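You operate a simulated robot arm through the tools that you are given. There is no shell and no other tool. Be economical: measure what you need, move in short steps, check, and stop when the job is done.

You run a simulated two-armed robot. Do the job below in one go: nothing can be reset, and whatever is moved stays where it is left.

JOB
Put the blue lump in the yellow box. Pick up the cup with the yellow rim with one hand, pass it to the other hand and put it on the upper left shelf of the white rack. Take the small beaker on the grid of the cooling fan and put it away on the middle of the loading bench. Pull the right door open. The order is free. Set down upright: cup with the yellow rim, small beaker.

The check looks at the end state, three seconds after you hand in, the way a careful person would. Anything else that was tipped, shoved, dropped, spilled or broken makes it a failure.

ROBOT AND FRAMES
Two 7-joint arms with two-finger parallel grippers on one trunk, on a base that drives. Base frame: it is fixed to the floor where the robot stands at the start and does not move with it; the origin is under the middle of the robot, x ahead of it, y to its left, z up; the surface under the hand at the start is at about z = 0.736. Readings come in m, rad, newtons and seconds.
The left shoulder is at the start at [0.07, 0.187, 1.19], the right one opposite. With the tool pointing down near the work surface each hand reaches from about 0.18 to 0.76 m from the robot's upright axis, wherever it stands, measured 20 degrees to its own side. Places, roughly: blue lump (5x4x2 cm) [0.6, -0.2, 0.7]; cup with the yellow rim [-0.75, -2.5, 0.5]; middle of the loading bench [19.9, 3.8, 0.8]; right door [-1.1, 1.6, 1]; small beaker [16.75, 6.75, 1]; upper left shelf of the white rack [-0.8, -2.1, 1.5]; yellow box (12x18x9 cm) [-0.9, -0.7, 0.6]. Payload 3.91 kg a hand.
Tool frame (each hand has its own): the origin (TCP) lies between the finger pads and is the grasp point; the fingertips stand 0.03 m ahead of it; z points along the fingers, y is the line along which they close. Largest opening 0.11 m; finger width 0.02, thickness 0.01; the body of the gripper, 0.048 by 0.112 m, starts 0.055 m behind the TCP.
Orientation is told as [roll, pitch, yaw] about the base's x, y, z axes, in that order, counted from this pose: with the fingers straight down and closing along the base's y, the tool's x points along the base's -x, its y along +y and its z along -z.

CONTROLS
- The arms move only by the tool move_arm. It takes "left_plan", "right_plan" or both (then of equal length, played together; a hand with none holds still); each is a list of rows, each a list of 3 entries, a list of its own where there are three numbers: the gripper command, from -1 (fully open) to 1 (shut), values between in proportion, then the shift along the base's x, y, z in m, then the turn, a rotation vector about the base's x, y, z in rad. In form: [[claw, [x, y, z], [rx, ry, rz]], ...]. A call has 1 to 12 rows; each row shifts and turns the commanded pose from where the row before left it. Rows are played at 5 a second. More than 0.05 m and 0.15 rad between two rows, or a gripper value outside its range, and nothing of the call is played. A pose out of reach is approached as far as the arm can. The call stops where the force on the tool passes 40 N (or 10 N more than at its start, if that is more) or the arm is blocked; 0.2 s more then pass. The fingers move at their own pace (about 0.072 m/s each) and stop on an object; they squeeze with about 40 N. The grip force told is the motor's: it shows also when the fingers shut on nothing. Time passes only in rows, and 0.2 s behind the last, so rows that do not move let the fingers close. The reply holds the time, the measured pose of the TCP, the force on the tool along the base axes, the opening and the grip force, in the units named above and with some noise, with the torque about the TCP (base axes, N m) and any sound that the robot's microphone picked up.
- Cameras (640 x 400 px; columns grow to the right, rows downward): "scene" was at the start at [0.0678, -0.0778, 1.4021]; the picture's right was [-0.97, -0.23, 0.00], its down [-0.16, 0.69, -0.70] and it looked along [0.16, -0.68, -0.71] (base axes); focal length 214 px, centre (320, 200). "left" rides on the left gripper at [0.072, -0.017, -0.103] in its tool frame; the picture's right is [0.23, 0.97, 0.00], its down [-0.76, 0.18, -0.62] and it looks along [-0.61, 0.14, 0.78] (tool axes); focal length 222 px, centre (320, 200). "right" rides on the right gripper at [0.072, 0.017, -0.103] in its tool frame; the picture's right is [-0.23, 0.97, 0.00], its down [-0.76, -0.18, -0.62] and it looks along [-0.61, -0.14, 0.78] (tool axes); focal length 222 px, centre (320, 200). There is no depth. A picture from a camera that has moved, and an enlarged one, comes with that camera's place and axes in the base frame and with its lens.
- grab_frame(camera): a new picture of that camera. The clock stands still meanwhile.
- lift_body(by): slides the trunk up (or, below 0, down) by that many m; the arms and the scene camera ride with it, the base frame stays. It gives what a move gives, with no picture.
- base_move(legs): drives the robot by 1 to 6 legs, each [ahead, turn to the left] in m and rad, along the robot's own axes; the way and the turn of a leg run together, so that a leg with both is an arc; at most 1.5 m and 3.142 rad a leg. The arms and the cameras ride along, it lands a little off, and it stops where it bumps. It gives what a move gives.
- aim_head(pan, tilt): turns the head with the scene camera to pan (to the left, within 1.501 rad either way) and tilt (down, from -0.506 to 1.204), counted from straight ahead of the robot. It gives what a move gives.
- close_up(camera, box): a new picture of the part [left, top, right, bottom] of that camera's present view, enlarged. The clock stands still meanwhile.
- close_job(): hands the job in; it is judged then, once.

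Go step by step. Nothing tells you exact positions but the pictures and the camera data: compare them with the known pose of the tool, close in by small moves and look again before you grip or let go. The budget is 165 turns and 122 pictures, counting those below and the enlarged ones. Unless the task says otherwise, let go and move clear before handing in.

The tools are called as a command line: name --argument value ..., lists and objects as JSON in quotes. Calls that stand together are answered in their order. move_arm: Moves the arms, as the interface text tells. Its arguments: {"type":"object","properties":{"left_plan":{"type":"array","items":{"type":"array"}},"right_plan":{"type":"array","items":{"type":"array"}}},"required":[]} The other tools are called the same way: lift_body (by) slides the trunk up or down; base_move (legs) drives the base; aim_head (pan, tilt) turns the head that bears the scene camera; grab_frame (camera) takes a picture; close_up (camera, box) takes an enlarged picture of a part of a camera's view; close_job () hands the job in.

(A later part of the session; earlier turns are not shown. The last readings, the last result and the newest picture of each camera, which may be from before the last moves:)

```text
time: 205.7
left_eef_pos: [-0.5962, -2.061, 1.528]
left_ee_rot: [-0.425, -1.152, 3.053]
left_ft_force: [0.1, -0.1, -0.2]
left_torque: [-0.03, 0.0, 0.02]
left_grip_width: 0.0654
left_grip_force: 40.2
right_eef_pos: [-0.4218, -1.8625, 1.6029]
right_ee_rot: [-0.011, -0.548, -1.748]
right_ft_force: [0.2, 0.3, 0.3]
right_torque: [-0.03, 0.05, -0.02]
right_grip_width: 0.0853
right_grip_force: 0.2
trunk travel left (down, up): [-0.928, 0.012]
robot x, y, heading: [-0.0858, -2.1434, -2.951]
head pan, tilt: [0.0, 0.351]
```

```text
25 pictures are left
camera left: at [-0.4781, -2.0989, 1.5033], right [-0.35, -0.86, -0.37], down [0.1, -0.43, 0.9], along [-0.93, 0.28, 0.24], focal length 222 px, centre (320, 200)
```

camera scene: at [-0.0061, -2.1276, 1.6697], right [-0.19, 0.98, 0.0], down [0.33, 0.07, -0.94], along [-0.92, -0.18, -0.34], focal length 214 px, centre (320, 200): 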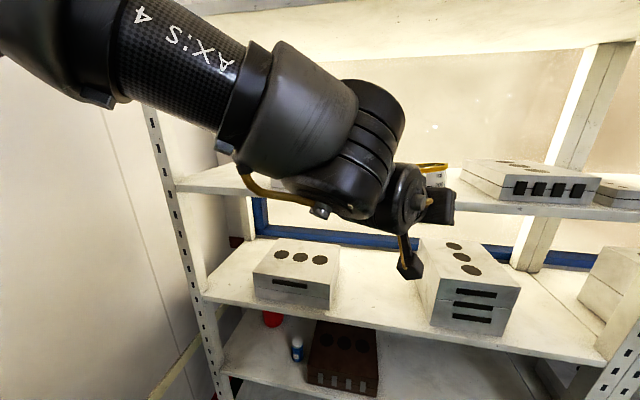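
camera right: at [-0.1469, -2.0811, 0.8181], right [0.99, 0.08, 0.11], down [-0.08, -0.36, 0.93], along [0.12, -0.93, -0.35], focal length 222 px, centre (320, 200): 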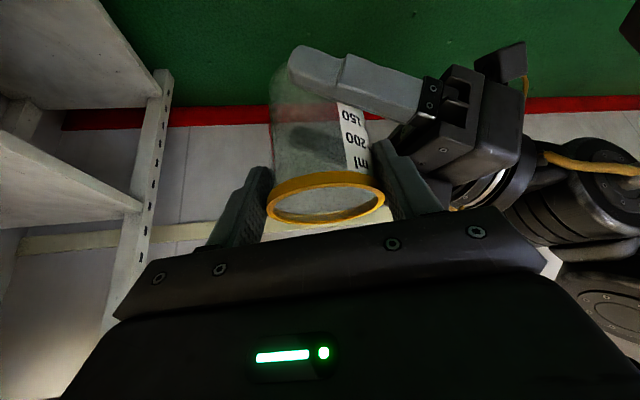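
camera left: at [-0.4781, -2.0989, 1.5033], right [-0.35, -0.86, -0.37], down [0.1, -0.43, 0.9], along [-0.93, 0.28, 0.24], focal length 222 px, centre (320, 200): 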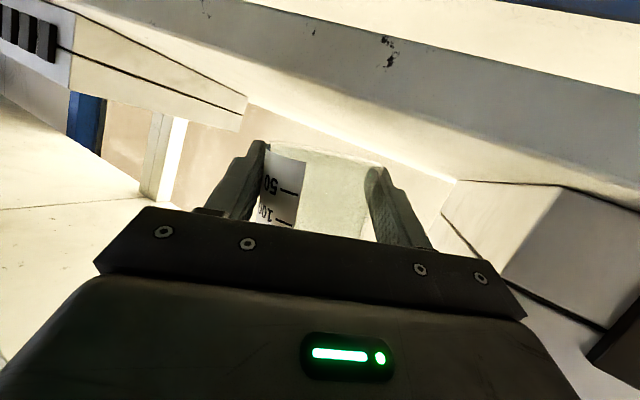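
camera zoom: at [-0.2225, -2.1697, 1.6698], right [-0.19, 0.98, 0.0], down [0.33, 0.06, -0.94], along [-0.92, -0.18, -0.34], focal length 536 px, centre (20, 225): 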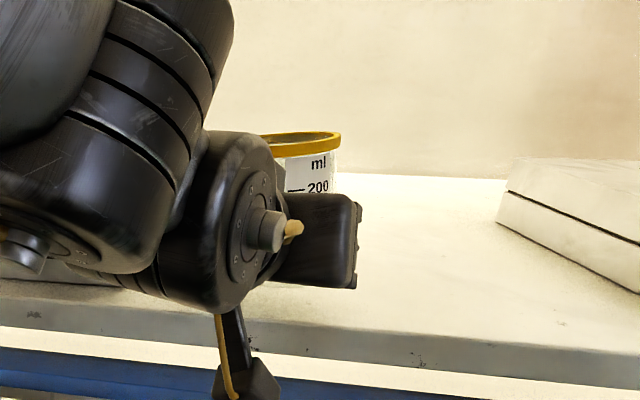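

The cup hangs about 3 cm above the shelf surface (z≈1.47) and its rim looks level. I'll go 5.5 cm deeper and lower gently.

base_move --legs '[[0.055, 0]]'

move_arm --left_plan '[[1, [0, 0, -0.012], [0, 0, 0]], [1, [0, 0, -0.01], [0, 0, 0]], [1, [0, 0, -0.004], [0, 0, 0]], [1, [0, 0, 0], [0, 0, 0]]]'

grab_frame --camera "left"

```text
time: 206.8
left_eef_pos: [-0.6497, -2.0662, 1.5278]
left_ee_rot: [-0.436, -1.15, 3.047]
left_ft_force: [-0.4, -0.8, -1.0]
left_torque: [0.03, -0.02, -0.01]
left_grip_width: 0.0654
left_grip_force: 39.9
right_eef_pos: [-0.4822, -1.8754, 1.6017]
right_ee_rot: [-0.004, -0.546, -1.753]
right_ft_force: [-0.2, -0.9, 1.0]
right_torque: [0.0, 0.0, -0.03]
right_grip_width: 0.0853
right_grip_force: 0.0
trunk travel left (down, up): [-0.928, 0.012]
robot x, y, heading: [-0.1405, -2.1561, -2.954]
head pan, tilt: [0.0, 0.351]
stopped in leg 1: the force on the tool passed its limit at 70 N (the readings are from after the stop); the commanded pose is now the measured one
```

```text
time: 207.8
left_eef_pos: [-0.6494, -2.0653, 1.5072]
left_ee_rot: [-0.449, -1.157, 3.057]
left_ft_force: [-5.4, 0.2, 28.7]
left_torque: [-0.63, 1.34, -0.16]
left_grip_width: 0.0656
left_grip_force: 39.5
right_eef_pos: [-0.4788, -1.8747, 1.6026]
right_ee_rot: [-0.008, -0.547, -1.751]
right_ft_force: [-0.2, -0.5, -0.2]
right_torque: [-0.01, -0.01, -0.02]
right_grip_width: 0.0851
right_grip_force: 0.0
trunk travel left (down, up): [-0.928, 0.012]
robot x, y, heading: [-0.1413, -2.1562, -2.95]
head pan, tilt: [0.0, 0.351]
```

```text
24 pictures are left
camera left: at [-0.5326, -2.1053, 1.4805], right [-0.37, -0.85, -0.38], down [0.1, -0.44, 0.89], along [-0.92, 0.29, 0.25], focal length 222 px, centre (320, 200)
```

left: 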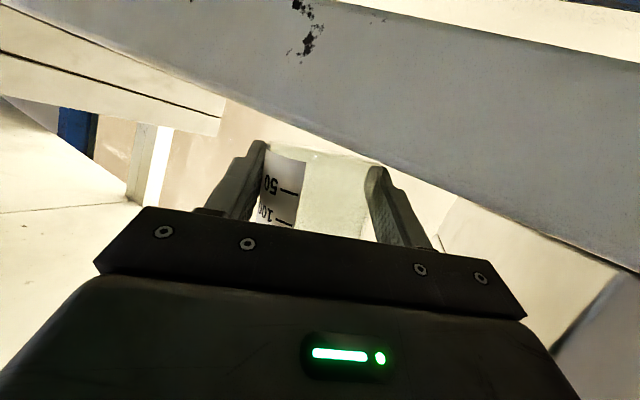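

There was a brief contact while driving in. I'll look closely before letting go.

close_up --camera "scene" --box '[340, 100, 540, 260]'

```text
2.50 times, centred on (440, 180) of scene
camera zoom: at [-0.2801, -2.1818, 1.6699], right [-0.19, 0.98, 0.0], down [0.34, 0.07, -0.94], along [-0.92, -0.18, -0.34], focal length 536 px, centre (20, 250)
```

zoom: 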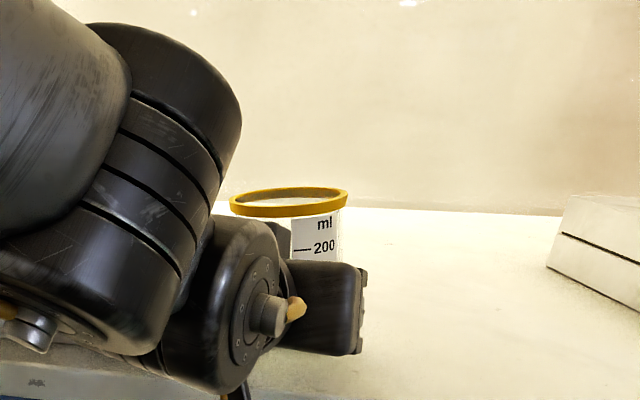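

The cup stands clear of everything, contact only at its base. I'll open the fingers and draw back along their direction.

move_arm --left_plan '[[0.0, [0, 0, 0], [0, 0, 0]], [-0.3, [0, 0, 0], [0, 0, 0]], [-1, [0, 0, 0], [0, 0, 0]], [-1, [0, 0, 0], [0, 0, 0]], [-1, [0, 0, 0], [0, 0, 0]]]'

close_up --camera "left" --box '[180, 60, 460, 260]'

```text
time: 208.5
left_eef_pos: [-0.6437, -2.0573, 1.5087]
left_ee_rot: [-0.468, -1.167, 3.064]
left_ft_force: [8.3, 11.2, 13.9]
left_torque: [-0.22, 0.42, -0.26]
left_grip_width: 0.1013
left_grip_force: 0.1
right_eef_pos: [-0.4757, -1.8703, 1.6014]
right_ee_rot: [-0.009, -0.548, -1.752]
right_ft_force: [0.0, 0.1, 0.3]
right_torque: [0.01, -0.01, -0.03]
right_grip_width: 0.0855
right_grip_force: 0.1
trunk travel left (down, up): [-0.928, 0.012]
robot x, y, heading: [-0.1395, -2.155, -2.95]
head pan, tilt: [0.0, 0.351]
stopped in row 3 (left hand): the force on the tool passed its limit at 42 N (the readings are from after the stop); the commanded pose is now the measured one
```

```text
2.00 times, centred on (320, 160) of left
camera zoom: at [-0.5278, -2.0971, 1.4826], right [-0.38, -0.84, -0.38], down [0.1, -0.45, 0.89], along [-0.92, 0.3, 0.26], focal length 444 px, centre (320, 280)
```

zoom: 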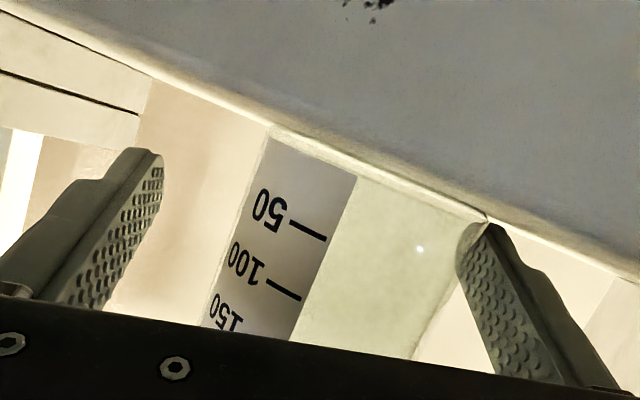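

The cup stands flat on the shelf; the lower (-y) finger is touching the shelf and close to the cup. I'll lift slightly, shift the hand toward -y to centre, then retreat.

move_arm --left_plan '[[-0.85, [0, 0, 0.004], [0, 0, 0]], [-0.9, [-0.003, -0.008, 0.004], [0, 0, 0]], [-1, [-0.003, -0.008, 0.004], [0, 0, 0]], [-1, [0, 0, 0], [0, 0, 0]]]'

move_arm --left_plan '[[-1, [0.02, -0.011, 0], [0, 0, 0]], [-1, [0.025, -0.014, 0], [0, 0, 0]], [-1, [0.025, -0.014, 0], [0, 0, 0]], [-1, [0.025, -0.012, 0], [0, 0, 0]], [-1, [0.02, 0, 0], [0, 0, 0]], [-1, [0, 0, 0], [0, 0, 0]]]'

grab_frame --camera "left"

```text
time: 209.6
left_eef_pos: [-0.6472, -2.0631, 1.5145]
left_ee_rot: [-0.454, -1.152, 3.035]
left_ft_force: [9.3, 35.6, 3.3]
left_torque: [-2.01, 0.37, 2.36]
left_grip_width: 0.1101
left_grip_force: 0.1
right_eef_pos: [-0.4784, -1.8671, 1.601]
right_ee_rot: [-0.01, -0.551, -1.752]
right_ft_force: [-0.6, -0.9, 0.7]
right_torque: [0.04, 0.0, 0.0]
right_grip_width: 0.0853
right_grip_force: 0.1
trunk travel left (down, up): [-0.928, 0.012]
robot x, y, heading: [-0.1377, -2.1571, -2.956]
head pan, tilt: [0.0, 0.351]
stopped in row 4 (left hand): the force on the tool passed its limit at 41 N (the readings are from after the stop); the commanded pose is now the measured one
```

```text
time: 210.5
left_eef_pos: [-0.562, -2.1308, 1.5134]
left_ee_rot: [-0.517, -1.152, 3.087]
left_ft_force: [19.2, 54.0, -1.7]
left_torque: [0.62, -0.18, -2.06]
left_grip_width: 0.0826
left_grip_force: 0.0
right_eef_pos: [-0.4701, -1.8895, 1.6055]
right_ee_rot: [-0.055, -0.534, -1.643]
right_ft_force: [-1.1, -0.8, -0.2]
right_torque: [0.05, -0.06, 0.02]
right_grip_width: 0.0854
right_grip_force: 0.1
trunk travel left (down, up): [-0.928, 0.012]
robot x, y, heading: [-0.1381, -2.1564, -2.954]
head pan, tilt: [0.0, 0.351]
stopped in row 4 (right hand): the arm was blocked; the commanded pose is now the measured one
```

```text
21 pictures are left
camera left: at [-0.4471, -2.1742, 1.4874], right [-0.39, -0.83, -0.4], down [0.08, -0.47, 0.88], along [-0.92, 0.31, 0.25], focal length 222 px, centre (320, 200)
```

left: 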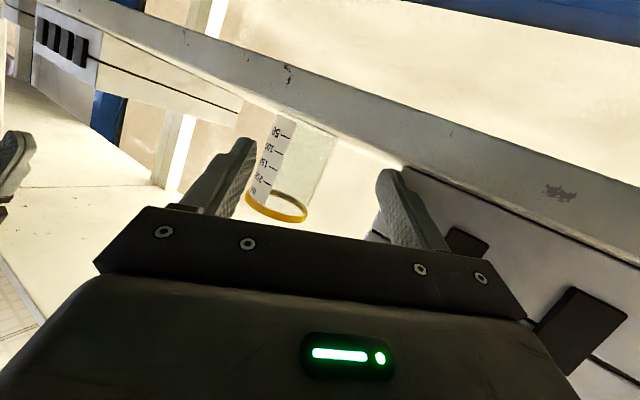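

The cup stands free, but my lower finger is now touching the toolbox on its left. I'll stop moving the arm and back the base straight out, which moves away from both.

base_move --legs '[[-0.4, 0]]'

grab_frame --camera "scene"

```text
time: 211.2
left_eef_pos: [-0.5371, -2.2381, 1.5158]
left_ee_rot: [-0.857, -1.145, -2.863]
left_ft_force: [0.2, 7.2, 13.7]
left_torque: [-0.67, -0.78, 0.47]
left_grip_width: 0.104
left_grip_force: 0.2
right_eef_pos: [-0.4431, -2.0111, 1.6154]
right_ee_rot: [-0.083, -0.46, -1.552]
right_ft_force: [-0.3, 1.4, -0.7]
right_torque: [-0.11, 0.01, -0.01]
right_grip_width: 0.0855
right_grip_force: 0.1
trunk travel left (down, up): [-0.928, 0.012]
robot x, y, heading: [-0.1375, -2.1553, -2.958]
head pan, tilt: [0.0, 0.351]
stopped in leg 1: the robot was blocked; the commanded pose is now the measured one
```

```text
20 pictures are left
camera scene: at [-0.2823, -2.1424, 1.6707], right [-0.18, 0.98, -0.02], down [0.34, 0.04, -0.94], along [-0.92, -0.18, -0.34], focal length 214 px, centre (320, 200)
```

scene: 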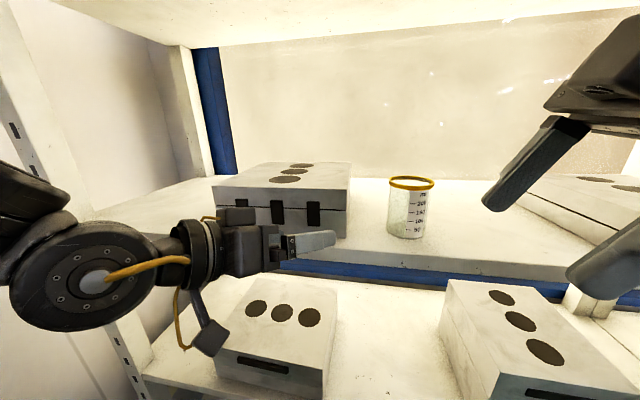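

The cup is standing upright on the shelf. The arms seem jammed against each other or the head, so I'll ease them apart: right hand toward +y, left hand back.

move_arm --right_plan '[[-0.55, [0.01, 0.02, 0], [0, 0, 0]], [-0.55, [0.02, 0.03, 0], [0, 0, 0]], [-0.55, [0.02, 0.03, 0], [0, 0, 0]], [-0.55, [0.02, 0.03, 0], [0, 0, 0]], [-0.55, [0, 0, 0], [0, 0, 0]]]' --left_plan '[[-1, [0.015, 0, 0], [0, 0, 0]], [-1, [0.03, -0.01, 0], [0, 0, 0]], [-1, [0.03, -0.01, 0], [0, 0, 0]], [-1, [0.03, -0.01, 0], [0, 0, 0]], [-1, [0, 0, 0], [0, 0, 0]]]'

base_move --legs '[[-0.15, 0]]'

```text
time: 211.5
left_eef_pos: [-0.5289, -2.3066, 1.5243]
left_ee_rot: [-0.931, -1.145, -2.778]
left_ft_force: [-7.4, -12.6, -1.4]
left_torque: [0.23, -0.08, -1.06]
left_grip_width: 0.11
left_grip_force: 0.0
left hand out of reach, approached as far as the arm can: row 1
right_eef_pos: [-0.4283, -2.0737, 1.6226]
right_ee_rot: [-0.099, -0.41, -1.548]
right_ft_force: [2.5, 2.5, -0.4]
right_torque: [-0.18, 0.18, -0.08]
right_grip_width: 0.0853
right_grip_force: 0.0
trunk travel left (down, up): [-0.928, 0.012]
robot x, y, heading: [-0.1372, -2.155, -2.962]
head pan, tilt: [0.0, 0.351]
stopped in row 1 (left hand): the force on the tool passed its limit at 48 N (the readings are from after the stop); the commanded pose is now the measured one
```

```text
time: 212.5
left_eef_pos: [-0.5017, -2.2896, 1.5197]
left_ee_rot: [-0.989, -1.116, -2.733]
left_ft_force: [-0.7, -1.0, -3.0]
left_torque: [0.2, 0.17, -0.15]
left_grip_width: 0.11
left_grip_force: 0.0
right_eef_pos: [-0.402, -2.0557, 1.6167]
right_ee_rot: [-0.075, -0.42, -1.561]
right_ft_force: [0.4, -1.0, 0.5]
right_torque: [0.02, 0.04, -0.03]
right_grip_width: 0.0854
right_grip_force: 0.0
trunk travel left (down, up): [-0.928, 0.012]
robot x, y, heading: [-0.0895, -2.144, -2.958]
head pan, tilt: [0.0, 0.351]
stopped in leg 1: the robot was blocked; the commanded pose is now the measured one
```

aim_head --pan 0.0 --tilt 0.5

grab_frame --camera "scene"

```text
time: 213.2
left_eef_pos: [-0.5022, -2.2507, 1.535]
left_ee_rot: [-0.965, -1.131, -2.733]
left_ft_force: [-3.7, -10.6, 2.4]
left_torque: [-0.03, -0.15, -0.74]
left_grip_width: 0.1098
left_grip_force: 0.0
right_eef_pos: [-0.3995, -2.0106, 1.6132]
right_ee_rot: [-0.073, -0.452, -1.562]
right_ft_force: [-1.4, 0.6, -0.7]
right_torque: [0.0, -0.12, 0.06]
right_grip_width: 0.0855
right_grip_force: 0.1
trunk travel left (down, up): [-0.928, 0.012]
robot x, y, heading: [-0.0883, -2.1451, -2.959]
head pan, tilt: [0.0, 0.499]
```

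```text
19 pictures are left
camera scene: at [-0.2391, -2.1451, 1.6557], right [-0.18, 0.98, -0.02], down [0.48, 0.07, -0.88], along [-0.86, -0.17, -0.48], focal length 214 px, centre (320, 200)
```

scene: 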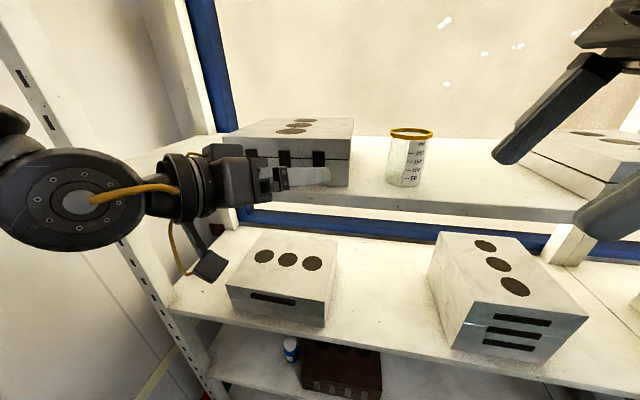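

The body appears to be swaying after the contact. I'll hold still to let it settle, then back away in small steps.

move_arm --left_plan '[[-1, [0, 0, 0], [0, 0, 0]], [-1, [0, 0, 0], [0, 0, 0]], [-1, [0, 0, 0], [0, 0, 0]], [-1, [0, 0, 0], [0, 0, 0]], [-1, [0, 0, 0], [0, 0, 0]], [-1, [0, 0, 0], [0, 0, 0]], [-1, [0, 0, 0], [0, 0, 0]], [-1, [0, 0, 0], [0, 0, 0]]]'

base_move --legs '[[-0.1, 0]]'

```text
time: 215.0
left_eef_pos: [-0.4857, -2.2628, 1.529]
left_ee_rot: [-0.971, -1.141, -2.754]
left_ft_force: [0.3, 0.0, 0.4]
left_torque: [0.03, 0.0, -0.02]
left_grip_width: 0.1101
left_grip_force: 0.1
right_eef_pos: [-0.3857, -2.0288, 1.6175]
right_ee_rot: [-0.087, -0.438, -1.559]
right_ft_force: [0.5, 0.2, 0.7]
right_torque: [0.02, 0.01, -0.02]
right_grip_width: 0.0855
right_grip_force: 0.1
trunk travel left (down, up): [-0.928, 0.012]
robot x, y, heading: [-0.0813, -2.1447, -2.955]
head pan, tilt: [0.0, 0.499]
```

```text
time: 216.1
left_eef_pos: [-0.3977, -2.2412, 1.5251]
left_ee_rot: [-0.958, -1.132, -2.766]
left_ft_force: [-0.2, -0.6, 0.0]
left_torque: [0.04, 0.03, -0.01]
left_grip_width: 0.1102
left_grip_force: 0.1
right_eef_pos: [-0.2984, -2.0089, 1.6145]
right_ee_rot: [-0.078, -0.44, -1.561]
right_ft_force: [-1.7, 0.5, -0.5]
right_torque: [0.02, -0.05, 0.03]
right_grip_width: 0.0854
right_grip_force: 0.1
trunk travel left (down, up): [-0.928, 0.012]
robot x, y, heading: [0.0104, -2.1226, -2.962]
head pan, tilt: [0.0, 0.499]
```

Everything is free again. I'll back off, lower the trunk, and drive along the rack to the door, stopping on the way where I can check the yellow box.

base_move --legs '[[-0.12, 0]]'

lift_body --by -0.4

base_move --legs '[[0, -1.73], [1.5, 0], [0.75, 0]]'

aim_head --pan 1.5 --tilt 0.35

grab_frame --camera "scene"

```text
time: 217.4
left_eef_pos: [-0.2786, -2.2202, 1.5262]
left_ee_rot: [-0.956, -1.133, -2.763]
left_ft_force: [-0.6, 0.3, 0.5]
left_torque: [0.0, -0.04, -0.02]
left_grip_width: 0.11
left_grip_force: 0.1
right_eef_pos: [-0.1787, -1.9865, 1.6133]
right_ee_rot: [-0.077, -0.442, -1.562]
right_ft_force: [-0.6, 0.8, -0.1]
right_torque: [0.03, -0.04, 0.03]
right_grip_width: 0.0852
right_grip_force: 0.1
trunk travel left (down, up): [-0.928, 0.012]
robot x, y, heading: [0.1302, -2.1047, -2.954]
head pan, tilt: [0.0, 0.499]
```

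```text
time: 221.2
left_eef_pos: [-0.2711, -2.2199, 1.1288]
left_ee_rot: [-0.96, -1.14, -2.76]
left_ft_force: [-0.4, 0.5, -0.3]
left_torque: [-0.01, 0.03, 0.0]
left_grip_width: 0.1101
left_grip_force: 0.0
right_eef_pos: [-0.1717, -1.9847, 1.216]
right_ee_rot: [-0.083, -0.442, -1.558]
right_ft_force: [0.4, 0.0, 0.2]
right_torque: [0.01, -0.01, -0.02]
right_grip_width: 0.0854
right_grip_force: 0.1
trunk travel left (down, up): [-0.528, 0.412]
robot x, y, heading: [0.1325, -2.1065, -2.959]
head pan, tilt: [0.0, 0.499]
```

```text
time: 234.0
left_eef_pos: [0.062, -0.0929, 1.1598]
left_ee_rot: [-1.146, -1.139, 1.94]
left_ft_force: [-0.4, 0.1, -0.1]
left_torque: [0.0, 0.01, -0.01]
left_grip_width: 0.11
left_grip_force: 0.1
right_eef_pos: [0.2733, -0.2338, 1.2149]
right_ee_rot: [-0.081, -0.448, 2.959]
right_ft_force: [-1.0, 0.2, -0.2]
right_torque: [-0.04, -0.01, 0.02]
right_grip_width: 0.0854
right_grip_force: 0.0
trunk travel left (down, up): [-0.528, 0.412]
robot x, y, heading: [0.0983, -0.5105, 1.53]
head pan, tilt: [0.0, 0.499]
stopped in leg 3: the robot was blocked; the commanded pose is now the measured one
```

```text
time: 235.6
left_eef_pos: [0.0621, -0.0933, 1.1602]
left_ee_rot: [-1.149, -1.141, 1.943]
left_ft_force: [0.0, 0.0, 1.7]
left_torque: [0.02, 0.01, 0.04]
left_grip_width: 0.11
left_grip_force: 0.1
right_eef_pos: [0.2729, -0.2334, 1.2175]
right_ee_rot: [-0.083, -0.444, 2.959]
right_ft_force: [0.9, -0.2, 0.8]
right_torque: [-0.01, 0.0, 0.01]
right_grip_width: 0.0853
right_grip_force: 0.0
trunk travel left (down, up): [-0.528, 0.412]
robot x, y, heading: [0.0935, -0.5106, 1.529]
head pan, tilt: [1.499, 0.351]
```

```text
18 pictures are left
camera scene: at [0.0047, -0.4457, 1.2692], right [0.11, 0.99, 0.0], down [0.34, -0.04, -0.94], along [-0.93, 0.1, -0.34], focal length 214 px, centre (320, 200)
```

scene: 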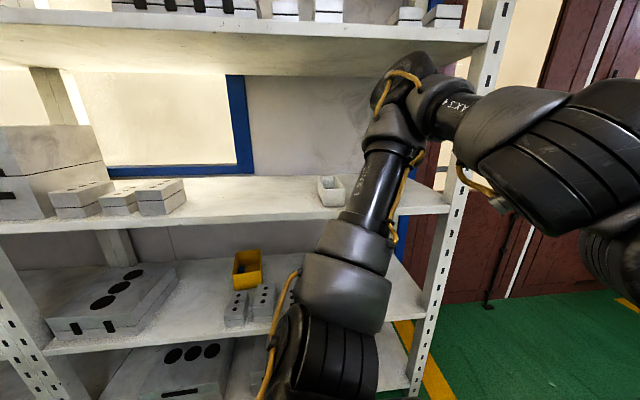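

I was stopped, probably the base against the barrel under the table, or the left elbow at the rack. First a close look into the yellow box, then I'll fold the left hand down.

close_up --camera "scene" --box '[200, 230, 300, 330]'

base_move --legs '[[-0.12, 0]]'

move_arm --left_plan '[[-1, [-0.012, -0.012, -0.012], [-0.0966, 0.101, 0]], [-1, [-0.012, -0.012, -0.012], [-0.0966, 0.101, 0]], [-1, [-0.012, -0.012, -0.012], [-0.0966, 0.101, 0]], [-1, [-0.012, -0.012, -0.012], [-0.0966, 0.101, 0]], [-1, [-0.012, -0.012, -0.012], [-0.0966, 0.101, 0]], [-1, [-0.012, -0.012, -0.012], [-0.0966, 0.101, 0]], [-1, [-0.012, -0.012, -0.012], [-0.0966, 0.101, 0]], [-1, [-0.012, -0.012, -0.012], [-0.0966, 0.101, 0]], [-1, [-0.012, -0.012, -0.012], [-0.0966, 0.101, 0]], [-1, [-0.012, -0.012, -0.012], [-0.0966, 0.101, 0]], [-1, [0, 0, 0], [0, 0, 0]]]'

```text
4.00 times, centred on (250, 280) of scene
camera zoom: at [0.0047, -0.4457, 1.2692], right [0.11, 0.99, 0.0], down [0.34, -0.04, -0.94], along [-0.93, 0.1, -0.34], focal length 858 px, centre (600, -120)
```

zoom: 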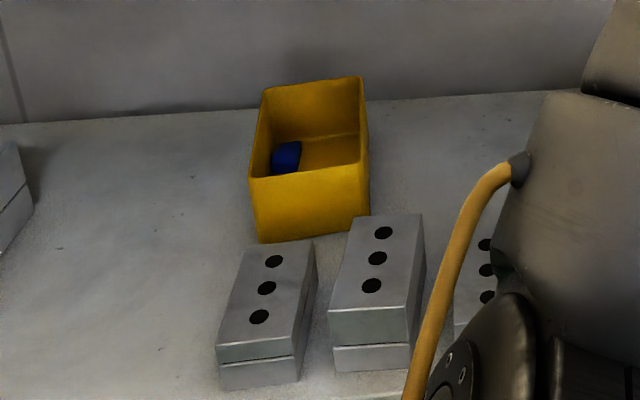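

```text
time: 236.8
left_eef_pos: [0.0568, -0.2107, 1.1593]
left_ee_rot: [-1.149, -1.139, 1.942]
left_ft_force: [-0.1, -0.3, 0.4]
left_torque: [0.02, 0.03, 0.05]
left_grip_width: 0.1101
left_grip_force: 0.0
right_eef_pos: [0.269, -0.3509, 1.2154]
right_ee_rot: [-0.084, -0.444, 2.96]
right_ft_force: [-0.2, -0.1, 0.3]
right_torque: [0.02, 0.02, 0.01]
right_grip_width: 0.0851
right_grip_force: 0.1
trunk travel left (down, up): [-0.528, 0.412]
robot x, y, heading: [0.0867, -0.6262, 1.529]
head pan, tilt: [1.499, 0.351]
```

```text
time: 239.2
left_eef_pos: [-0.0637, -0.3311, 1.0406]
left_ee_rot: [-0.003, 0.001, 1.159]
left_ft_force: [-1.3, -0.3, 0.0]
left_torque: [0.02, 0.02, -0.03]
left_grip_width: 0.1101
left_grip_force: 0.1
right_eef_pos: [0.2692, -0.3522, 1.2171]
right_ee_rot: [-0.083, -0.445, 2.961]
right_ft_force: [1.3, 0.1, -0.2]
right_torque: [0.02, -0.02, -0.01]
right_grip_width: 0.0855
right_grip_force: 0.0
trunk travel left (down, up): [-0.528, 0.412]
robot x, y, heading: [0.0909, -0.6291, 1.531]
head pan, tilt: [1.499, 0.351]
```

The blue lump is in the yellow box. I'll bring the left hand inward and shift the robot's lane about 6 cm toward the rack, away from the barrel.

move_arm --left_plan '[[-1, [0.035, 0.01, 0], [0, 0, 0.12]], [-1, [0.035, 0.01, 0], [0, 0, 0.12]], [-1, [0.035, 0.01, 0], [0, 0, 0.12]], [-1, [0.03, 0.01, 0], [0, 0, 0]], [-1, [0, 0, 0], [0, 0, 0]]]'

base_move --legs '[[-0.3, -0.2], [0.3, 0.25], [0.5, 0]]'

```text
time: 240.4
left_eef_pos: [0.0699, -0.2907, 1.0386]
left_ee_rot: [-0.006, 0.001, 1.521]
left_ft_force: [0.4, -0.5, -0.2]
left_torque: [0.02, -0.02, 0.03]
left_grip_width: 0.1097
left_grip_force: 0.0
right_eef_pos: [0.2671, -0.3514, 1.2166]
right_ee_rot: [-0.083, -0.443, 2.961]
right_ft_force: [0.0, 0.3, 0.2]
right_torque: [0.03, -0.02, 0.03]
right_grip_width: 0.0854
right_grip_force: 0.1
trunk travel left (down, up): [-0.528, 0.412]
robot x, y, heading: [0.0929, -0.6273, 1.53]
head pan, tilt: [1.499, 0.351]
```

```text
time: 245.7
left_eef_pos: [0.0387, -0.0985, 1.0483]
left_ee_rot: [-0.008, -0.036, 1.562]
left_ft_force: [-0.1, -1.3, 1.4]
left_torque: [0.11, -0.04, -0.01]
left_grip_width: 0.1098
left_grip_force: 0.1
right_eef_pos: [0.2381, -0.1548, 1.2229]
right_ee_rot: [-0.114, -0.446, 3.029]
right_ft_force: [-0.5, -2.8, 0.7]
right_torque: [0.12, -0.14, -0.08]
right_grip_width: 0.0852
right_grip_force: 0.1
trunk travel left (down, up): [-0.528, 0.412]
robot x, y, heading: [0.0693, -0.3974, 1.431]
head pan, tilt: [1.499, 0.351]
stopped in leg 3: the robot was blocked; the commanded pose is now the measured one
```

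The deflection suggests the base's right side touched the barrel. I'll back up and retake the lane I used at the start (heading about 1.65, x≈0).

base_move --legs '[[-0.3, 0], [0, 0.22], [1.4, 0]]'

```text
time: 255.1
left_eef_pos: [-0.2264, 0.9996, 1.0411]
left_ee_rot: [-0.004, -0.011, 1.828]
left_ft_force: [0.1, -0.2, -0.1]
left_torque: [-0.02, -0.03, 0.05]
left_grip_width: 0.1099
left_grip_force: 0.0
right_eef_pos: [-0.0204, 0.9995, 1.2177]
right_ee_rot: [-0.091, -0.445, -3.003]
right_ft_force: [0.1, 0.3, -1.0]
right_torque: [0.01, 0.01, -0.02]
right_grip_width: 0.0855
right_grip_force: 0.0
trunk travel left (down, up): [-0.528, 0.412]
robot x, y, heading: [-0.1117, 0.6996, 1.698]
head pan, tilt: [1.499, 0.351]
```

I'm past the table. I'll turn to face the door side and bring the right hand to a forward-pointing posture.

base_move --legs '[[0, 1.44]]'

move_arm --right_plan '[[-1, [-0.015, 0.0225, -0.012], [0, 0, -0.13]], [-1, [-0.015, 0.0225, -0.012], [0, 0, -0.13]], [-1, [-0.015, 0.0225, -0.012], [0, 0, -0.13]], [-1, [-0.015, 0.0225, -0.012], [0, 0, -0.13]], [-1, [-0.015, 0.0225, -0.012], [0, 0, -0.13]], [-1, [-0.015, 0.0225, -0.012], [0, 0, -0.13]], [-1, [-0.015, 0.0225, -0.012], [0, 0, -0.13]], [-1, [-0.015, 0.0225, -0.012], [0, 0, -0.13]], [-1, [-0.015, 0.0225, -0.012], [0, 0, -0.13]], [-1, [-0.015, 0.0225, -0.012], [0, 0, -0.13]], [-1, [-0.015, 0.0225, -0.012], [0, 0, -0.13]], [-1, [-0.015, 0.0225, -0.012], [0, 0, -0.13]]]'

aim_head --pan -0.4 --tilt 0.15

grab_frame --camera "scene"

```text
time: 259.0
left_eef_pos: [-0.4281, 0.6283, 1.0415]
left_ee_rot: [-0.005, -0.009, -3.03]
left_ft_force: [0.3, -0.2, 0.8]
left_torque: [0.0, -0.02, -0.01]
left_grip_width: 0.1103
left_grip_force: 0.1
right_eef_pos: [-0.3985, 0.8339, 1.2166]
right_ee_rot: [-0.091, -0.444, -1.577]
right_ft_force: [-0.5, 0.8, 0.4]
right_torque: [-0.01, -0.02, 0.01]
right_grip_width: 0.0855
right_grip_force: 0.1
trunk travel left (down, up): [-0.528, 0.412]
robot x, y, heading: [-0.1103, 0.6932, 3.124]
head pan, tilt: [1.499, 0.351]
```

```text
time: 261.6
left_eef_pos: [-0.4274, 0.63, 1.0417]
left_ee_rot: [-0.003, -0.01, -3.03]
left_ft_force: [0.0, -0.1, 0.7]
left_torque: [0.02, -0.03, -0.02]
left_grip_width: 0.1097
left_grip_force: 0.1
right_eef_pos: [-0.5812, 1.1043, 1.0732]
right_ee_rot: [-0.094, -0.447, -3.14]
right_ft_force: [0.1, -0.3, -1.2]
right_torque: [-0.02, -0.05, 0.0]
right_grip_width: 0.1102
right_grip_force: 0.2
trunk travel left (down, up): [-0.528, 0.412]
robot x, y, heading: [-0.1149, 0.6986, 3.119]
head pan, tilt: [1.499, 0.351]
```

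```text
time: 263.4
left_eef_pos: [-0.4271, 0.6295, 1.0424]
left_ee_rot: [-0.003, -0.012, -3.029]
left_ft_force: [0.0, -0.6, -0.7]
left_torque: [0.0, 0.03, -0.02]
left_grip_width: 0.1099
left_grip_force: 0.0
right_eef_pos: [-0.5789, 1.1047, 1.0736]
right_ee_rot: [-0.091, -0.444, -3.139]
right_ft_force: [-0.4, 0.2, -0.3]
right_torque: [0.0, 0.01, 0.02]
right_grip_width: 0.1099
right_grip_force: 0.0
trunk travel left (down, up): [-0.528, 0.412]
robot x, y, heading: [-0.1096, 0.6975, 3.118]
head pan, tilt: [-0.4, 0.15]
```

```text
16 pictures are left
camera scene: at [-0.2479, 0.7387, 1.2879], right [0.41, 0.91, 0.0], down [0.14, -0.06, -0.99], along [-0.9, 0.4, -0.15], focal length 214 px, centre (320, 200)
```

scene: 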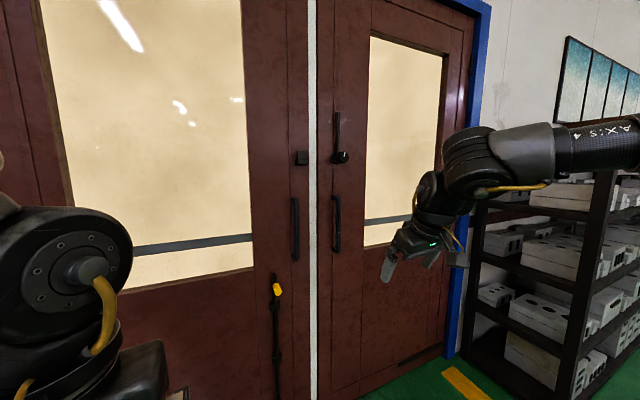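

The right leaf's vertical pull handle is at about (-1.04, 1.166, z 0.93–1.17). I'll tilt the right hand to horizontal and line it up.

move_arm --right_plan '[[-1, [-0.01, 0.007, -0.002], [0, 0.135, 0]], [-1, [-0.01, 0.007, -0.002], [0, 0.135, 0]], [-1, [-0.01, 0.007, -0.002], [0, 0.135, 0]], [-1, [-0.01, 0.007, -0.002], [0, 0.135, 0]], [-1, [-0.01, 0.007, -0.002], [0, 0.135, 0]], [-1, [-0.01, 0.007, -0.002], [0, 0.135, 0]], [-1, [-0.01, 0.007, -0.002], [0, 0.135, 0]], [-1, [-0.01, 0.008, -0.002], [0, 0.12, 0]], [-1, [0, 0, 0], [0, 0, 0]]]'

grab_frame --camera "right"

```text
time: 265.4
left_eef_pos: [-0.4281, 0.6279, 1.0411]
left_ee_rot: [-0.006, -0.012, -3.029]
left_ft_force: [-1.6, 0.0, 0.0]
left_torque: [0.03, 0.01, 0.0]
left_grip_width: 0.1104
left_grip_force: 0.1
right_eef_pos: [-0.6567, 1.1618, 1.0596]
right_ee_rot: [-0.156, -1.512, -3.078]
right_ft_force: [0.2, 0.0, 0.1]
right_torque: [0.01, -0.04, -0.02]
right_grip_width: 0.11
right_grip_force: 0.1
trunk travel left (down, up): [-0.528, 0.412]
robot x, y, heading: [-0.1105, 0.7004, 3.126]
head pan, tilt: [-0.4, 0.15]
```

```text
15 pictures are left
camera right: at [-0.553, 1.1349, 0.9925], right [-0.1, -0.97, 0.22], down [0.59, 0.12, 0.8], along [-0.8, 0.21, 0.56], focal length 222 px, centre (320, 200)
```

right: 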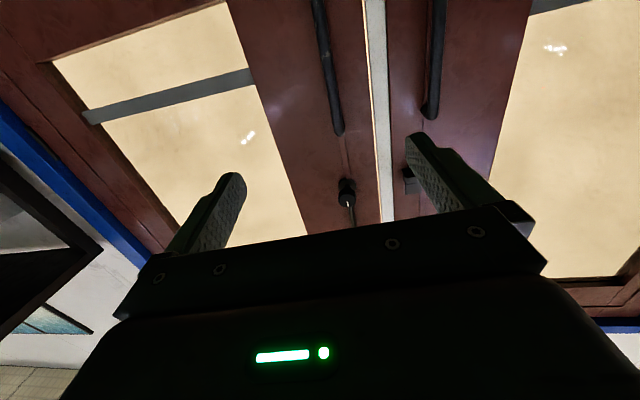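

The handle is straight ahead (y≈1.18). I'll shift 1.2 cm, drive forward 0.3 m, and check.

move_arm --right_plan '[[-1, [0, 0.012, 0], [0, 0, 0]], [-1, [0, 0, 0], [0, 0, 0]]]'

base_move --legs '[[0.3, 0]]'

grab_frame --camera "right"

```text
time: 266.0
left_eef_pos: [-0.4275, 0.628, 1.0416]
left_ee_rot: [-0.004, -0.012, -3.03]
left_ft_force: [-0.4, 0.0, 0.6]
left_torque: [-0.05, -0.01, 0.01]
left_grip_width: 0.11
left_grip_force: 0.0
right_eef_pos: [-0.6589, 1.1745, 1.0604]
right_ee_rot: [-0.154, -1.51, -3.077]
right_ft_force: [0.2, -0.1, 0.1]
right_torque: [0.01, 0.01, -0.01]
right_grip_width: 0.11
right_grip_force: 0.1
trunk travel left (down, up): [-0.528, 0.412]
robot x, y, heading: [-0.1113, 0.6997, 3.122]
head pan, tilt: [-0.4, 0.15]
```

```text
time: 268.1
left_eef_pos: [-0.7381, 0.6353, 1.0409]
left_ee_rot: [-0.003, -0.011, -3.029]
left_ft_force: [-0.8, 0.2, 0.5]
left_torque: [0.0, 0.01, -0.01]
left_grip_width: 0.11
left_grip_force: 0.0
right_eef_pos: [-0.9678, 1.1803, 1.058]
right_ee_rot: [-0.141, -1.509, -3.094]
right_ft_force: [-0.8, 0.4, 0.0]
right_torque: [0.0, 0.0, -0.01]
right_grip_width: 0.1098
right_grip_force: 0.1
trunk travel left (down, up): [-0.528, 0.412]
robot x, y, heading: [-0.4216, 0.704, 3.122]
head pan, tilt: [-0.4, 0.15]
```

```text
14 pictures are left
camera right: at [-0.8632, 1.1539, 0.9915], right [-0.1, -0.97, 0.22], down [0.59, 0.12, 0.8], along [-0.8, 0.21, 0.56], focal length 222 px, centre (320, 200)
```

right: 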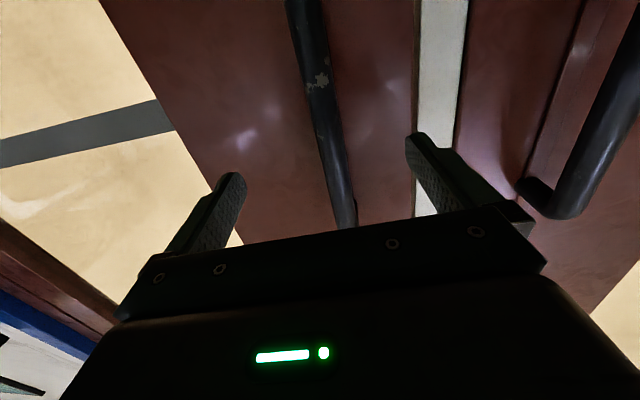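

The handle is between the fingers, about 7 cm ahead. I'll drive on and grip it.

base_move --legs '[[0.064, 0]]'

move_arm --right_plan '[[1, [0, 0, 0], [0, 0, 0]], [1, [0, 0, 0], [0, 0, 0]], [1, [0, 0, 0], [0, 0, 0]], [1, [0, 0, 0], [0, 0, 0]]]'

```text
time: 269.1
left_eef_pos: [-0.8032, 0.6372, 1.0402]
left_ee_rot: [-0.004, -0.011, -3.029]
left_ft_force: [-1.1, 0.8, 0.6]
left_torque: [0.01, -0.04, -0.01]
left_grip_width: 0.1099
left_grip_force: 0.0
right_eef_pos: [-1.0316, 1.1804, 1.058]
right_ee_rot: [-0.138, -1.508, -3.093]
right_ft_force: [0.1, -0.1, -0.6]
right_torque: [0.02, 0.06, 0.0]
right_grip_width: 0.1098
right_grip_force: 0.1
trunk travel left (down, up): [-0.528, 0.412]
robot x, y, heading: [-0.4845, 0.7089, 3.121]
head pan, tilt: [-0.4, 0.15]
```

```text
time: 270.1
left_eef_pos: [-0.8011, 0.6342, 1.0411]
left_ee_rot: [-0.008, -0.011, -3.03]
left_ft_force: [0.1, -0.1, -0.5]
left_torque: [0.03, 0.04, 0.0]
left_grip_width: 0.1099
left_grip_force: 0.1
right_eef_pos: [-1.0307, 1.1777, 1.0575]
right_ee_rot: [-0.158, -1.508, -3.068]
right_ft_force: [0.4, -17.3, -7.6]
right_torque: [-0.78, 0.18, 0.47]
right_grip_width: 0.0218
right_grip_force: 45.1
trunk travel left (down, up): [-0.528, 0.412]
robot x, y, heading: [-0.4858, 0.7082, 3.118]
head pan, tilt: [-0.4, 0.15]
```

The handle is gripped. I'll pull by backing up slowly.

base_move --legs '[[-0.12, 0]]'

```text
time: 271.4
left_eef_pos: [-0.6865, 0.6354, 1.0417]
left_ee_rot: [-0.002, -0.012, -3.031]
left_ft_force: [0.3, -0.4, 0.0]
left_torque: [0.01, -0.01, 0.0]
left_grip_width: 0.11
left_grip_force: 0.0
right_eef_pos: [-0.9174, 1.1909, 1.058]
right_ee_rot: [-0.124, -1.512, -3.138]
right_ft_force: [0.3, 12.5, -6.4]
right_torque: [-0.9, -0.92, -0.21]
right_grip_width: 0.0219
right_grip_force: 45.0
trunk travel left (down, up): [-0.528, 0.412]
robot x, y, heading: [-0.3705, 0.7076, 3.11]
head pan, tilt: [-0.4, 0.15]
stopped in leg 1: the force on the tool passed its limit at 44 N (the readings are from after the stop); the commanded pose is now the measured one
```

The door is moving (about 11 cm). I'll continue, with a slight right turn to follow the arc.

base_move --legs '[[-0.1, -0.03]]'

base_move --legs '[[-0.1, -0.04]]'

base_move --legs '[[-0.1, -0.06]]'

```text
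time: 272.4
left_eef_pos: [-0.6357, 0.6368, 1.0422]
left_ee_rot: [-0.001, -0.009, -3.038]
left_ft_force: [0.4, 0.0, 0.0]
left_torque: [0.03, -0.01, -0.02]
left_grip_width: 0.11
left_grip_force: 0.0
right_eef_pos: [-0.8641, 1.2024, 1.0602]
right_ee_rot: [-0.111, -1.519, 3.101]
right_ft_force: [-2.9, 8.5, -19.2]
right_torque: [-0.69, -0.88, 0.22]
right_grip_width: 0.022
right_grip_force: 45.1
trunk travel left (down, up): [-0.528, 0.412]
robot x, y, heading: [-0.319, 0.6993, 3.105]
head pan, tilt: [-0.4, 0.15]
stopped in leg 1: the force on the tool passed its limit at 45 N (the readings are from after the stop); the commanded pose is now the measured one
```

```text
time: 273.4
left_eef_pos: [-0.5838, 0.6327, 1.0391]
left_ee_rot: [-0.009, -0.004, -3.057]
left_ft_force: [0.7, 0.4, -0.2]
left_torque: [-0.04, 0.01, -0.02]
left_grip_width: 0.1102
left_grip_force: 0.2
right_eef_pos: [-0.8002, 1.2173, 1.0644]
right_ee_rot: [-0.265, -1.524, -3.087]
right_ft_force: [-31.7, 52.8, -16.9]
right_torque: [-0.85, -0.57, -2.42]
right_grip_width: 0.0217
right_grip_force: 41.3
trunk travel left (down, up): [-0.528, 0.412]
robot x, y, heading: [-0.2591, 0.6978, 3.079]
head pan, tilt: [-0.4, 0.15]
stopped in leg 1: the force on the tool passed its limit at 49 N (the readings are from after the stop); the commanded pose is now the measured one
```

```text
time: 274.9
left_eef_pos: [-0.4885, 0.5591, 1.0249]
left_ee_rot: [-0.091, -0.001, -3.097]
left_ft_force: [-0.7, 0.6, 0.4]
left_torque: [-0.02, 0.02, 0.0]
left_grip_width: 0.1098
left_grip_force: 0.0
right_eef_pos: [-0.6753, 1.1459, 1.1074]
right_ee_rot: [-1.715, -1.498, -1.677]
right_ft_force: [-0.5, -2.4, 1.5]
right_torque: [-0.02, -0.08, -0.08]
right_grip_width: 0.0002
right_grip_force: 37.6
trunk travel left (down, up): [-0.528, 0.412]
robot x, y, heading: [-0.1588, 0.6925, 3.021]
head pan, tilt: [-0.4, 0.15]
stopped in leg 1: the robot was blocked; the commanded pose is now the measured one
```

The grip slipped off, but the door is ajar about 15–18°. I'll look, then push it further from behind its free edge.

grab_frame --camera "scene"

```text
13 pictures are left
camera scene: at [-0.2987, 0.6833, 1.2928], right [0.49, 0.87, 0.04], down [0.14, -0.03, -0.99], along [-0.86, 0.49, -0.13], focal length 214 px, centre (320, 200)
```

scene: 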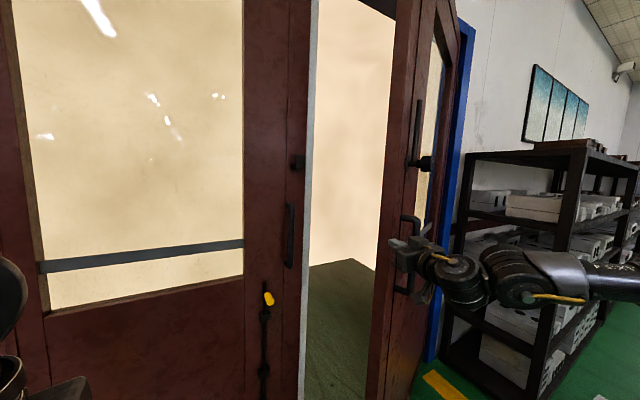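

The door stands about 20° open. I'll move the right hand (fingers closed) around the free edge, behind the leaf.

move_arm --right_plan '[[1, [0.03, -0.02, 0], [0, 0, 0]], [1, [0.02, -0.03, 0], [0, 0, 0]], [1, [0, -0.03, 0], [0, 0, 0]], [1, [0, 0, 0], [0, 0, 0]]]'

base_move --legs '[[0, 0.12], [0.27, 0]]'

grab_frame --camera "scene"

```text
time: 275.2
left_eef_pos: [-0.4751, 0.6581, 1.0353]
left_ee_rot: [0.008, -0.015, -3.11]
left_ft_force: [0.6, 0.1, 0.9]
left_torque: [-0.01, 0.07, 0.0]
left_grip_width: 0.1101
left_grip_force: 0.0
right_eef_pos: [-0.6463, 1.2443, 1.065]
right_ee_rot: [1.568, -1.516, 1.312]
right_ft_force: [1.8, 0.5, 1.3]
right_torque: [-0.02, -0.02, 0.09]
right_grip_width: 0.0
right_grip_force: 38.1
trunk travel left (down, up): [-0.528, 0.412]
robot x, y, heading: [-0.1646, 0.693, 3.022]
head pan, tilt: [-0.4, 0.15]
stopped in row 1 (right hand): the arm was blocked; the commanded pose is now the measured one
```

```text
time: 276.1
left_eef_pos: [-0.4764, 0.5709, 1.0146]
left_ee_rot: [-0.064, -0.005, -3.037]
left_ft_force: [0.5, -0.6, 0.2]
left_torque: [0.02, 0.02, -0.03]
left_grip_width: 0.1101
left_grip_force: 0.0
right_eef_pos: [-0.6804, 1.1253, 1.0928]
right_ee_rot: [-3.071, -1.538, -0.24]
right_ft_force: [0.0, -2.3, 2.2]
right_torque: [0.01, -0.14, -0.17]
right_grip_width: 0.0
right_grip_force: 37.8
trunk travel left (down, up): [-0.528, 0.412]
robot x, y, heading: [-0.1576, 0.6894, 3.075]
head pan, tilt: [-0.4, 0.15]
stopped in leg 1: the robot was blocked; the commanded pose is now the measured one
```

```text
12 pictures are left
camera scene: at [-0.2959, 0.7021, 1.2908], right [0.45, 0.89, 0.03], down [0.14, -0.04, -0.99], along [-0.88, 0.45, -0.14], focal length 214 px, centre (320, 200)
```

scene: 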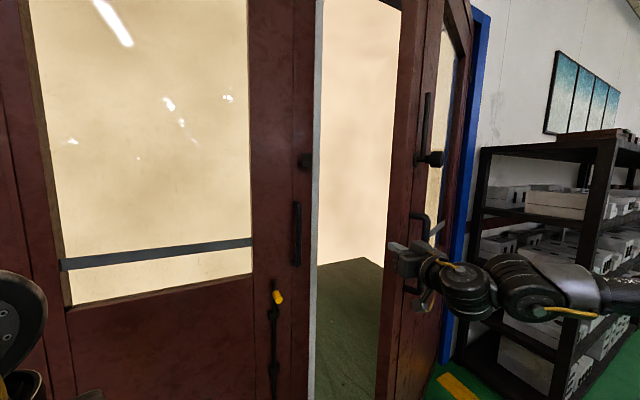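

The body sways after the pull, so I'll let it settle first.

move_arm --left_plan '[[-1, [0, 0, 0], [0, 0, 0]], [-1, [0, 0, 0], [0, 0, 0]], [-1, [0, 0, 0], [0, 0, 0]], [-1, [0, 0, 0], [0, 0, 0]], [-1, [0, 0, 0], [0, 0, 0]], [-1, [0, 0, 0], [0, 0, 0]], [-1, [0, 0, 0], [0, 0, 0]], [-1, [0, 0, 0], [0, 0, 0]], [-1, [0, 0, 0], [0, 0, 0]], [-1, [0, 0, 0], [0, 0, 0]], [-1, [0, 0, 0], [0, 0, 0]], [-1, [0, 0, 0], [0, 0, 0]]]'

move_arm --right_plan '[[1, [0.03, -0.02, 0], [0, 0, 0]], [1, [0.02, -0.02, 0], [0, 0, 0]], [1, [0, 0, 0], [0, 0, 0]]]'

```text
time: 276.8
left_eef_pos: [-0.4777, 0.4761, 0.9895]
left_ee_rot: [-0.155, 0.012, -3.031]
left_ft_force: [0.0, -2.9, -2.3]
left_torque: [0.13, -0.03, 0.06]
left_grip_width: 0.1102
left_grip_force: 0.0
right_eef_pos: [-0.6813, 1.078, 1.0805]
right_ee_rot: [-1.763, -1.406, -1.586]
right_ft_force: [0.1, -2.3, -4.1]
right_torque: [0.02, 0.16, -0.23]
right_grip_width: 0.0003
right_grip_force: 37.3
trunk travel left (down, up): [-0.528, 0.412]
robot x, y, heading: [-0.1576, 0.6868, 3.074]
head pan, tilt: [-0.4, 0.15]
stopped in row 3 (right hand): the arm was blocked; the commanded pose is now the measured one
```

```text
time: 277.3
left_eef_pos: [-0.4703, 0.6008, 1.0076]
left_ee_rot: [-0.028, -0.013, -3.043]
left_ft_force: [1.4, 0.0, 0.4]
left_torque: [0.01, 0.04, -0.02]
left_grip_width: 0.1099
left_grip_force: 0.0
right_eef_pos: [-0.6533, 1.1271, 1.0788]
right_ee_rot: [-1.848, -1.427, -1.469]
right_ft_force: [1.6, 4.9, -3.0]
right_torque: [-0.02, 0.22, 0.33]
right_grip_width: 0.0
right_grip_force: 37.4
right hand out of reach, approached as far as the arm can: row 1, 2
trunk travel left (down, up): [-0.528, 0.412]
robot x, y, heading: [-0.1577, 0.6899, 3.073]
head pan, tilt: [-0.4, 0.15]
stopped in row 2 (right hand): the arm was blocked; the commanded pose is now the measured one
```

aim_head --pan -0.3 --tilt 0.2

move_arm --left_plan '[[-1, [0, 0, 0], [0, 0, 0]], [-1, [0, 0, 0], [0, 0, 0]], [-1, [0, 0, 0], [0, 0, 0]], [-1, [0, 0, 0], [0, 0, 0]], [-1, [0, 0, 0], [0, 0, 0]], [-1, [0, 0, 0], [0, 0, 0]]]'

aim_head --pan -0.35 --tilt 0.2

move_arm --left_plan '[[-1, [0, 0, 0], [0, 0, 0]], [-1, [0, 0, 0], [0, 0, 0]], [-1, [0, 0, 0], [0, 0, 0]], [-1, [0, 0, 0], [0, 0, 0]], [-1, [0, 0, 0], [0, 0, 0]], [-1, [0, 0, 0], [0, 0, 0]]]'

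```text
time: 278.0
left_eef_pos: [-0.4787, 0.5046, 0.9995]
left_ee_rot: [-0.132, 0.008, -3.026]
left_ft_force: [-0.8, -0.9, 1.5]
left_torque: [0.0, -0.1, 0.03]
left_grip_width: 0.1099
left_grip_force: 0.0
right_eef_pos: [-0.6623, 1.0262, 1.1154]
right_ee_rot: [-1.768, -1.327, -1.532]
right_ft_force: [0.0, -3.9, 2.1]
right_torque: [0.03, -0.19, -0.23]
right_grip_width: 0.0002
right_grip_force: 38.0
trunk travel left (down, up): [-0.528, 0.412]
robot x, y, heading: [-0.1593, 0.6892, 3.079]
head pan, tilt: [-0.3, 0.201]
```

```text
time: 278.4
left_eef_pos: [-0.4673, 0.6393, 1.0102]
left_ee_rot: [0.004, -0.021, -3.04]
left_ft_force: [1.2, 0.2, 0.1]
left_torque: [-0.05, 0.08, -0.03]
left_grip_width: 0.1101
left_grip_force: 0.0
right_eef_pos: [-0.6472, 1.1509, 1.0764]
right_ee_rot: [-1.936, -1.442, -1.37]
right_ft_force: [1.1, 5.3, -4.9]
right_torque: [0.0, 0.32, 0.28]
right_grip_width: 0.0
right_grip_force: 37.8
trunk travel left (down, up): [-0.528, 0.412]
robot x, y, heading: [-0.1588, 0.6877, 3.077]
head pan, tilt: [-0.3, 0.201]
stopped in row 1 (right hand): the arm was blocked; the commanded pose is now the measured one
```

```text
time: 279.0
left_eef_pos: [-0.4763, 0.5354, 1.0014]
left_ee_rot: [-0.1, -0.003, -3.024]
left_ft_force: [-0.8, -0.7, -0.4]
left_torque: [0.01, -0.12, 0.01]
left_grip_width: 0.1101
left_grip_force: 0.3
right_eef_pos: [-0.6593, 1.0331, 1.1199]
right_ee_rot: [-1.791, -1.31, -1.488]
right_ft_force: [-0.8, -2.5, 2.1]
right_torque: [0.03, -0.16, -0.22]
right_grip_width: 0.0
right_grip_force: 37.4
trunk travel left (down, up): [-0.528, 0.412]
robot x, y, heading: [-0.1586, 0.6903, 3.078]
head pan, tilt: [-0.351, 0.201]
```

```text
time: 279.4
left_eef_pos: [-0.4638, 0.6742, 1.0102]
left_ee_rot: [0.036, -0.03, -3.037]
left_ft_force: [1.2, -0.4, -1.1]
left_torque: [-0.01, 0.06, -0.01]
left_grip_width: 0.11
left_grip_force: 0.0
right_eef_pos: [-0.6461, 1.1684, 1.078]
right_ee_rot: [-2.083, -1.447, -1.206]
right_ft_force: [-0.1, 1.9, -1.2]
right_torque: [0.01, 0.09, 0.14]
right_grip_width: 0.0001
right_grip_force: 37.8
trunk travel left (down, up): [-0.528, 0.412]
robot x, y, heading: [-0.1608, 0.6896, 3.072]
head pan, tilt: [-0.351, 0.201]
stopped in row 2 (right hand): the arm was blocked; the commanded pose is now the measured one
```

The rocking persists at this height, so I'll lower the trunk to calm it.

lift_body --by -0.3

move_arm --left_plan '[[-1, [0, 0, 0], [0, 0, 0]], [-1, [0, 0, 0], [0, 0, 0]], [-1, [0, 0, 0], [0, 0, 0]], [-1, [0, 0, 0], [0, 0, 0]]]'

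```text
time: 279.9
left_eef_pos: [-0.4725, 0.5321, 0.974]
left_ee_rot: [-0.097, -0.005, -3.022]
left_ft_force: [-0.8, -2.9, -3.2]
left_torque: [0.23, -0.01, -0.03]
left_grip_width: 0.11
left_grip_force: 0.1
right_eef_pos: [-0.6527, 1.0679, 1.08]
right_ee_rot: [-1.926, -1.369, -1.396]
right_ft_force: [-0.6, 7.2, -6.2]
right_torque: [0.23, 0.45, 0.58]
right_grip_width: 0.0
right_grip_force: 37.5
trunk travel left (down, up): [-0.522, 0.418]
robot x, y, heading: [-0.1588, 0.6873, 3.082]
head pan, tilt: [-0.351, 0.201]
stopped: the arm was blocked; the commanded pose is now the measured one
```

```text
time: 280.3
left_eef_pos: [-0.4656, 0.6049, 0.9843]
left_ee_rot: [-0.033, -0.023, -3.017]
left_ft_force: [0.2, -1.5, 0.7]
left_torque: [0.04, 0.04, 0.0]
left_grip_width: 0.1099
left_grip_force: 0.0
right_eef_pos: [-0.6539, 1.092, 1.0959]
right_ee_rot: [-1.88, -1.309, -1.391]
right_ft_force: [0.1, -5.4, 5.6]
right_torque: [-0.1, -0.47, -0.42]
right_grip_width: 0.0
right_grip_force: 37.7
trunk travel left (down, up): [-0.522, 0.418]
robot x, y, heading: [-0.1577, 0.689, 3.077]
head pan, tilt: [-0.351, 0.201]
stopped in row 2 (right hand): the arm was blocked; the commanded pose is now the measured one
```

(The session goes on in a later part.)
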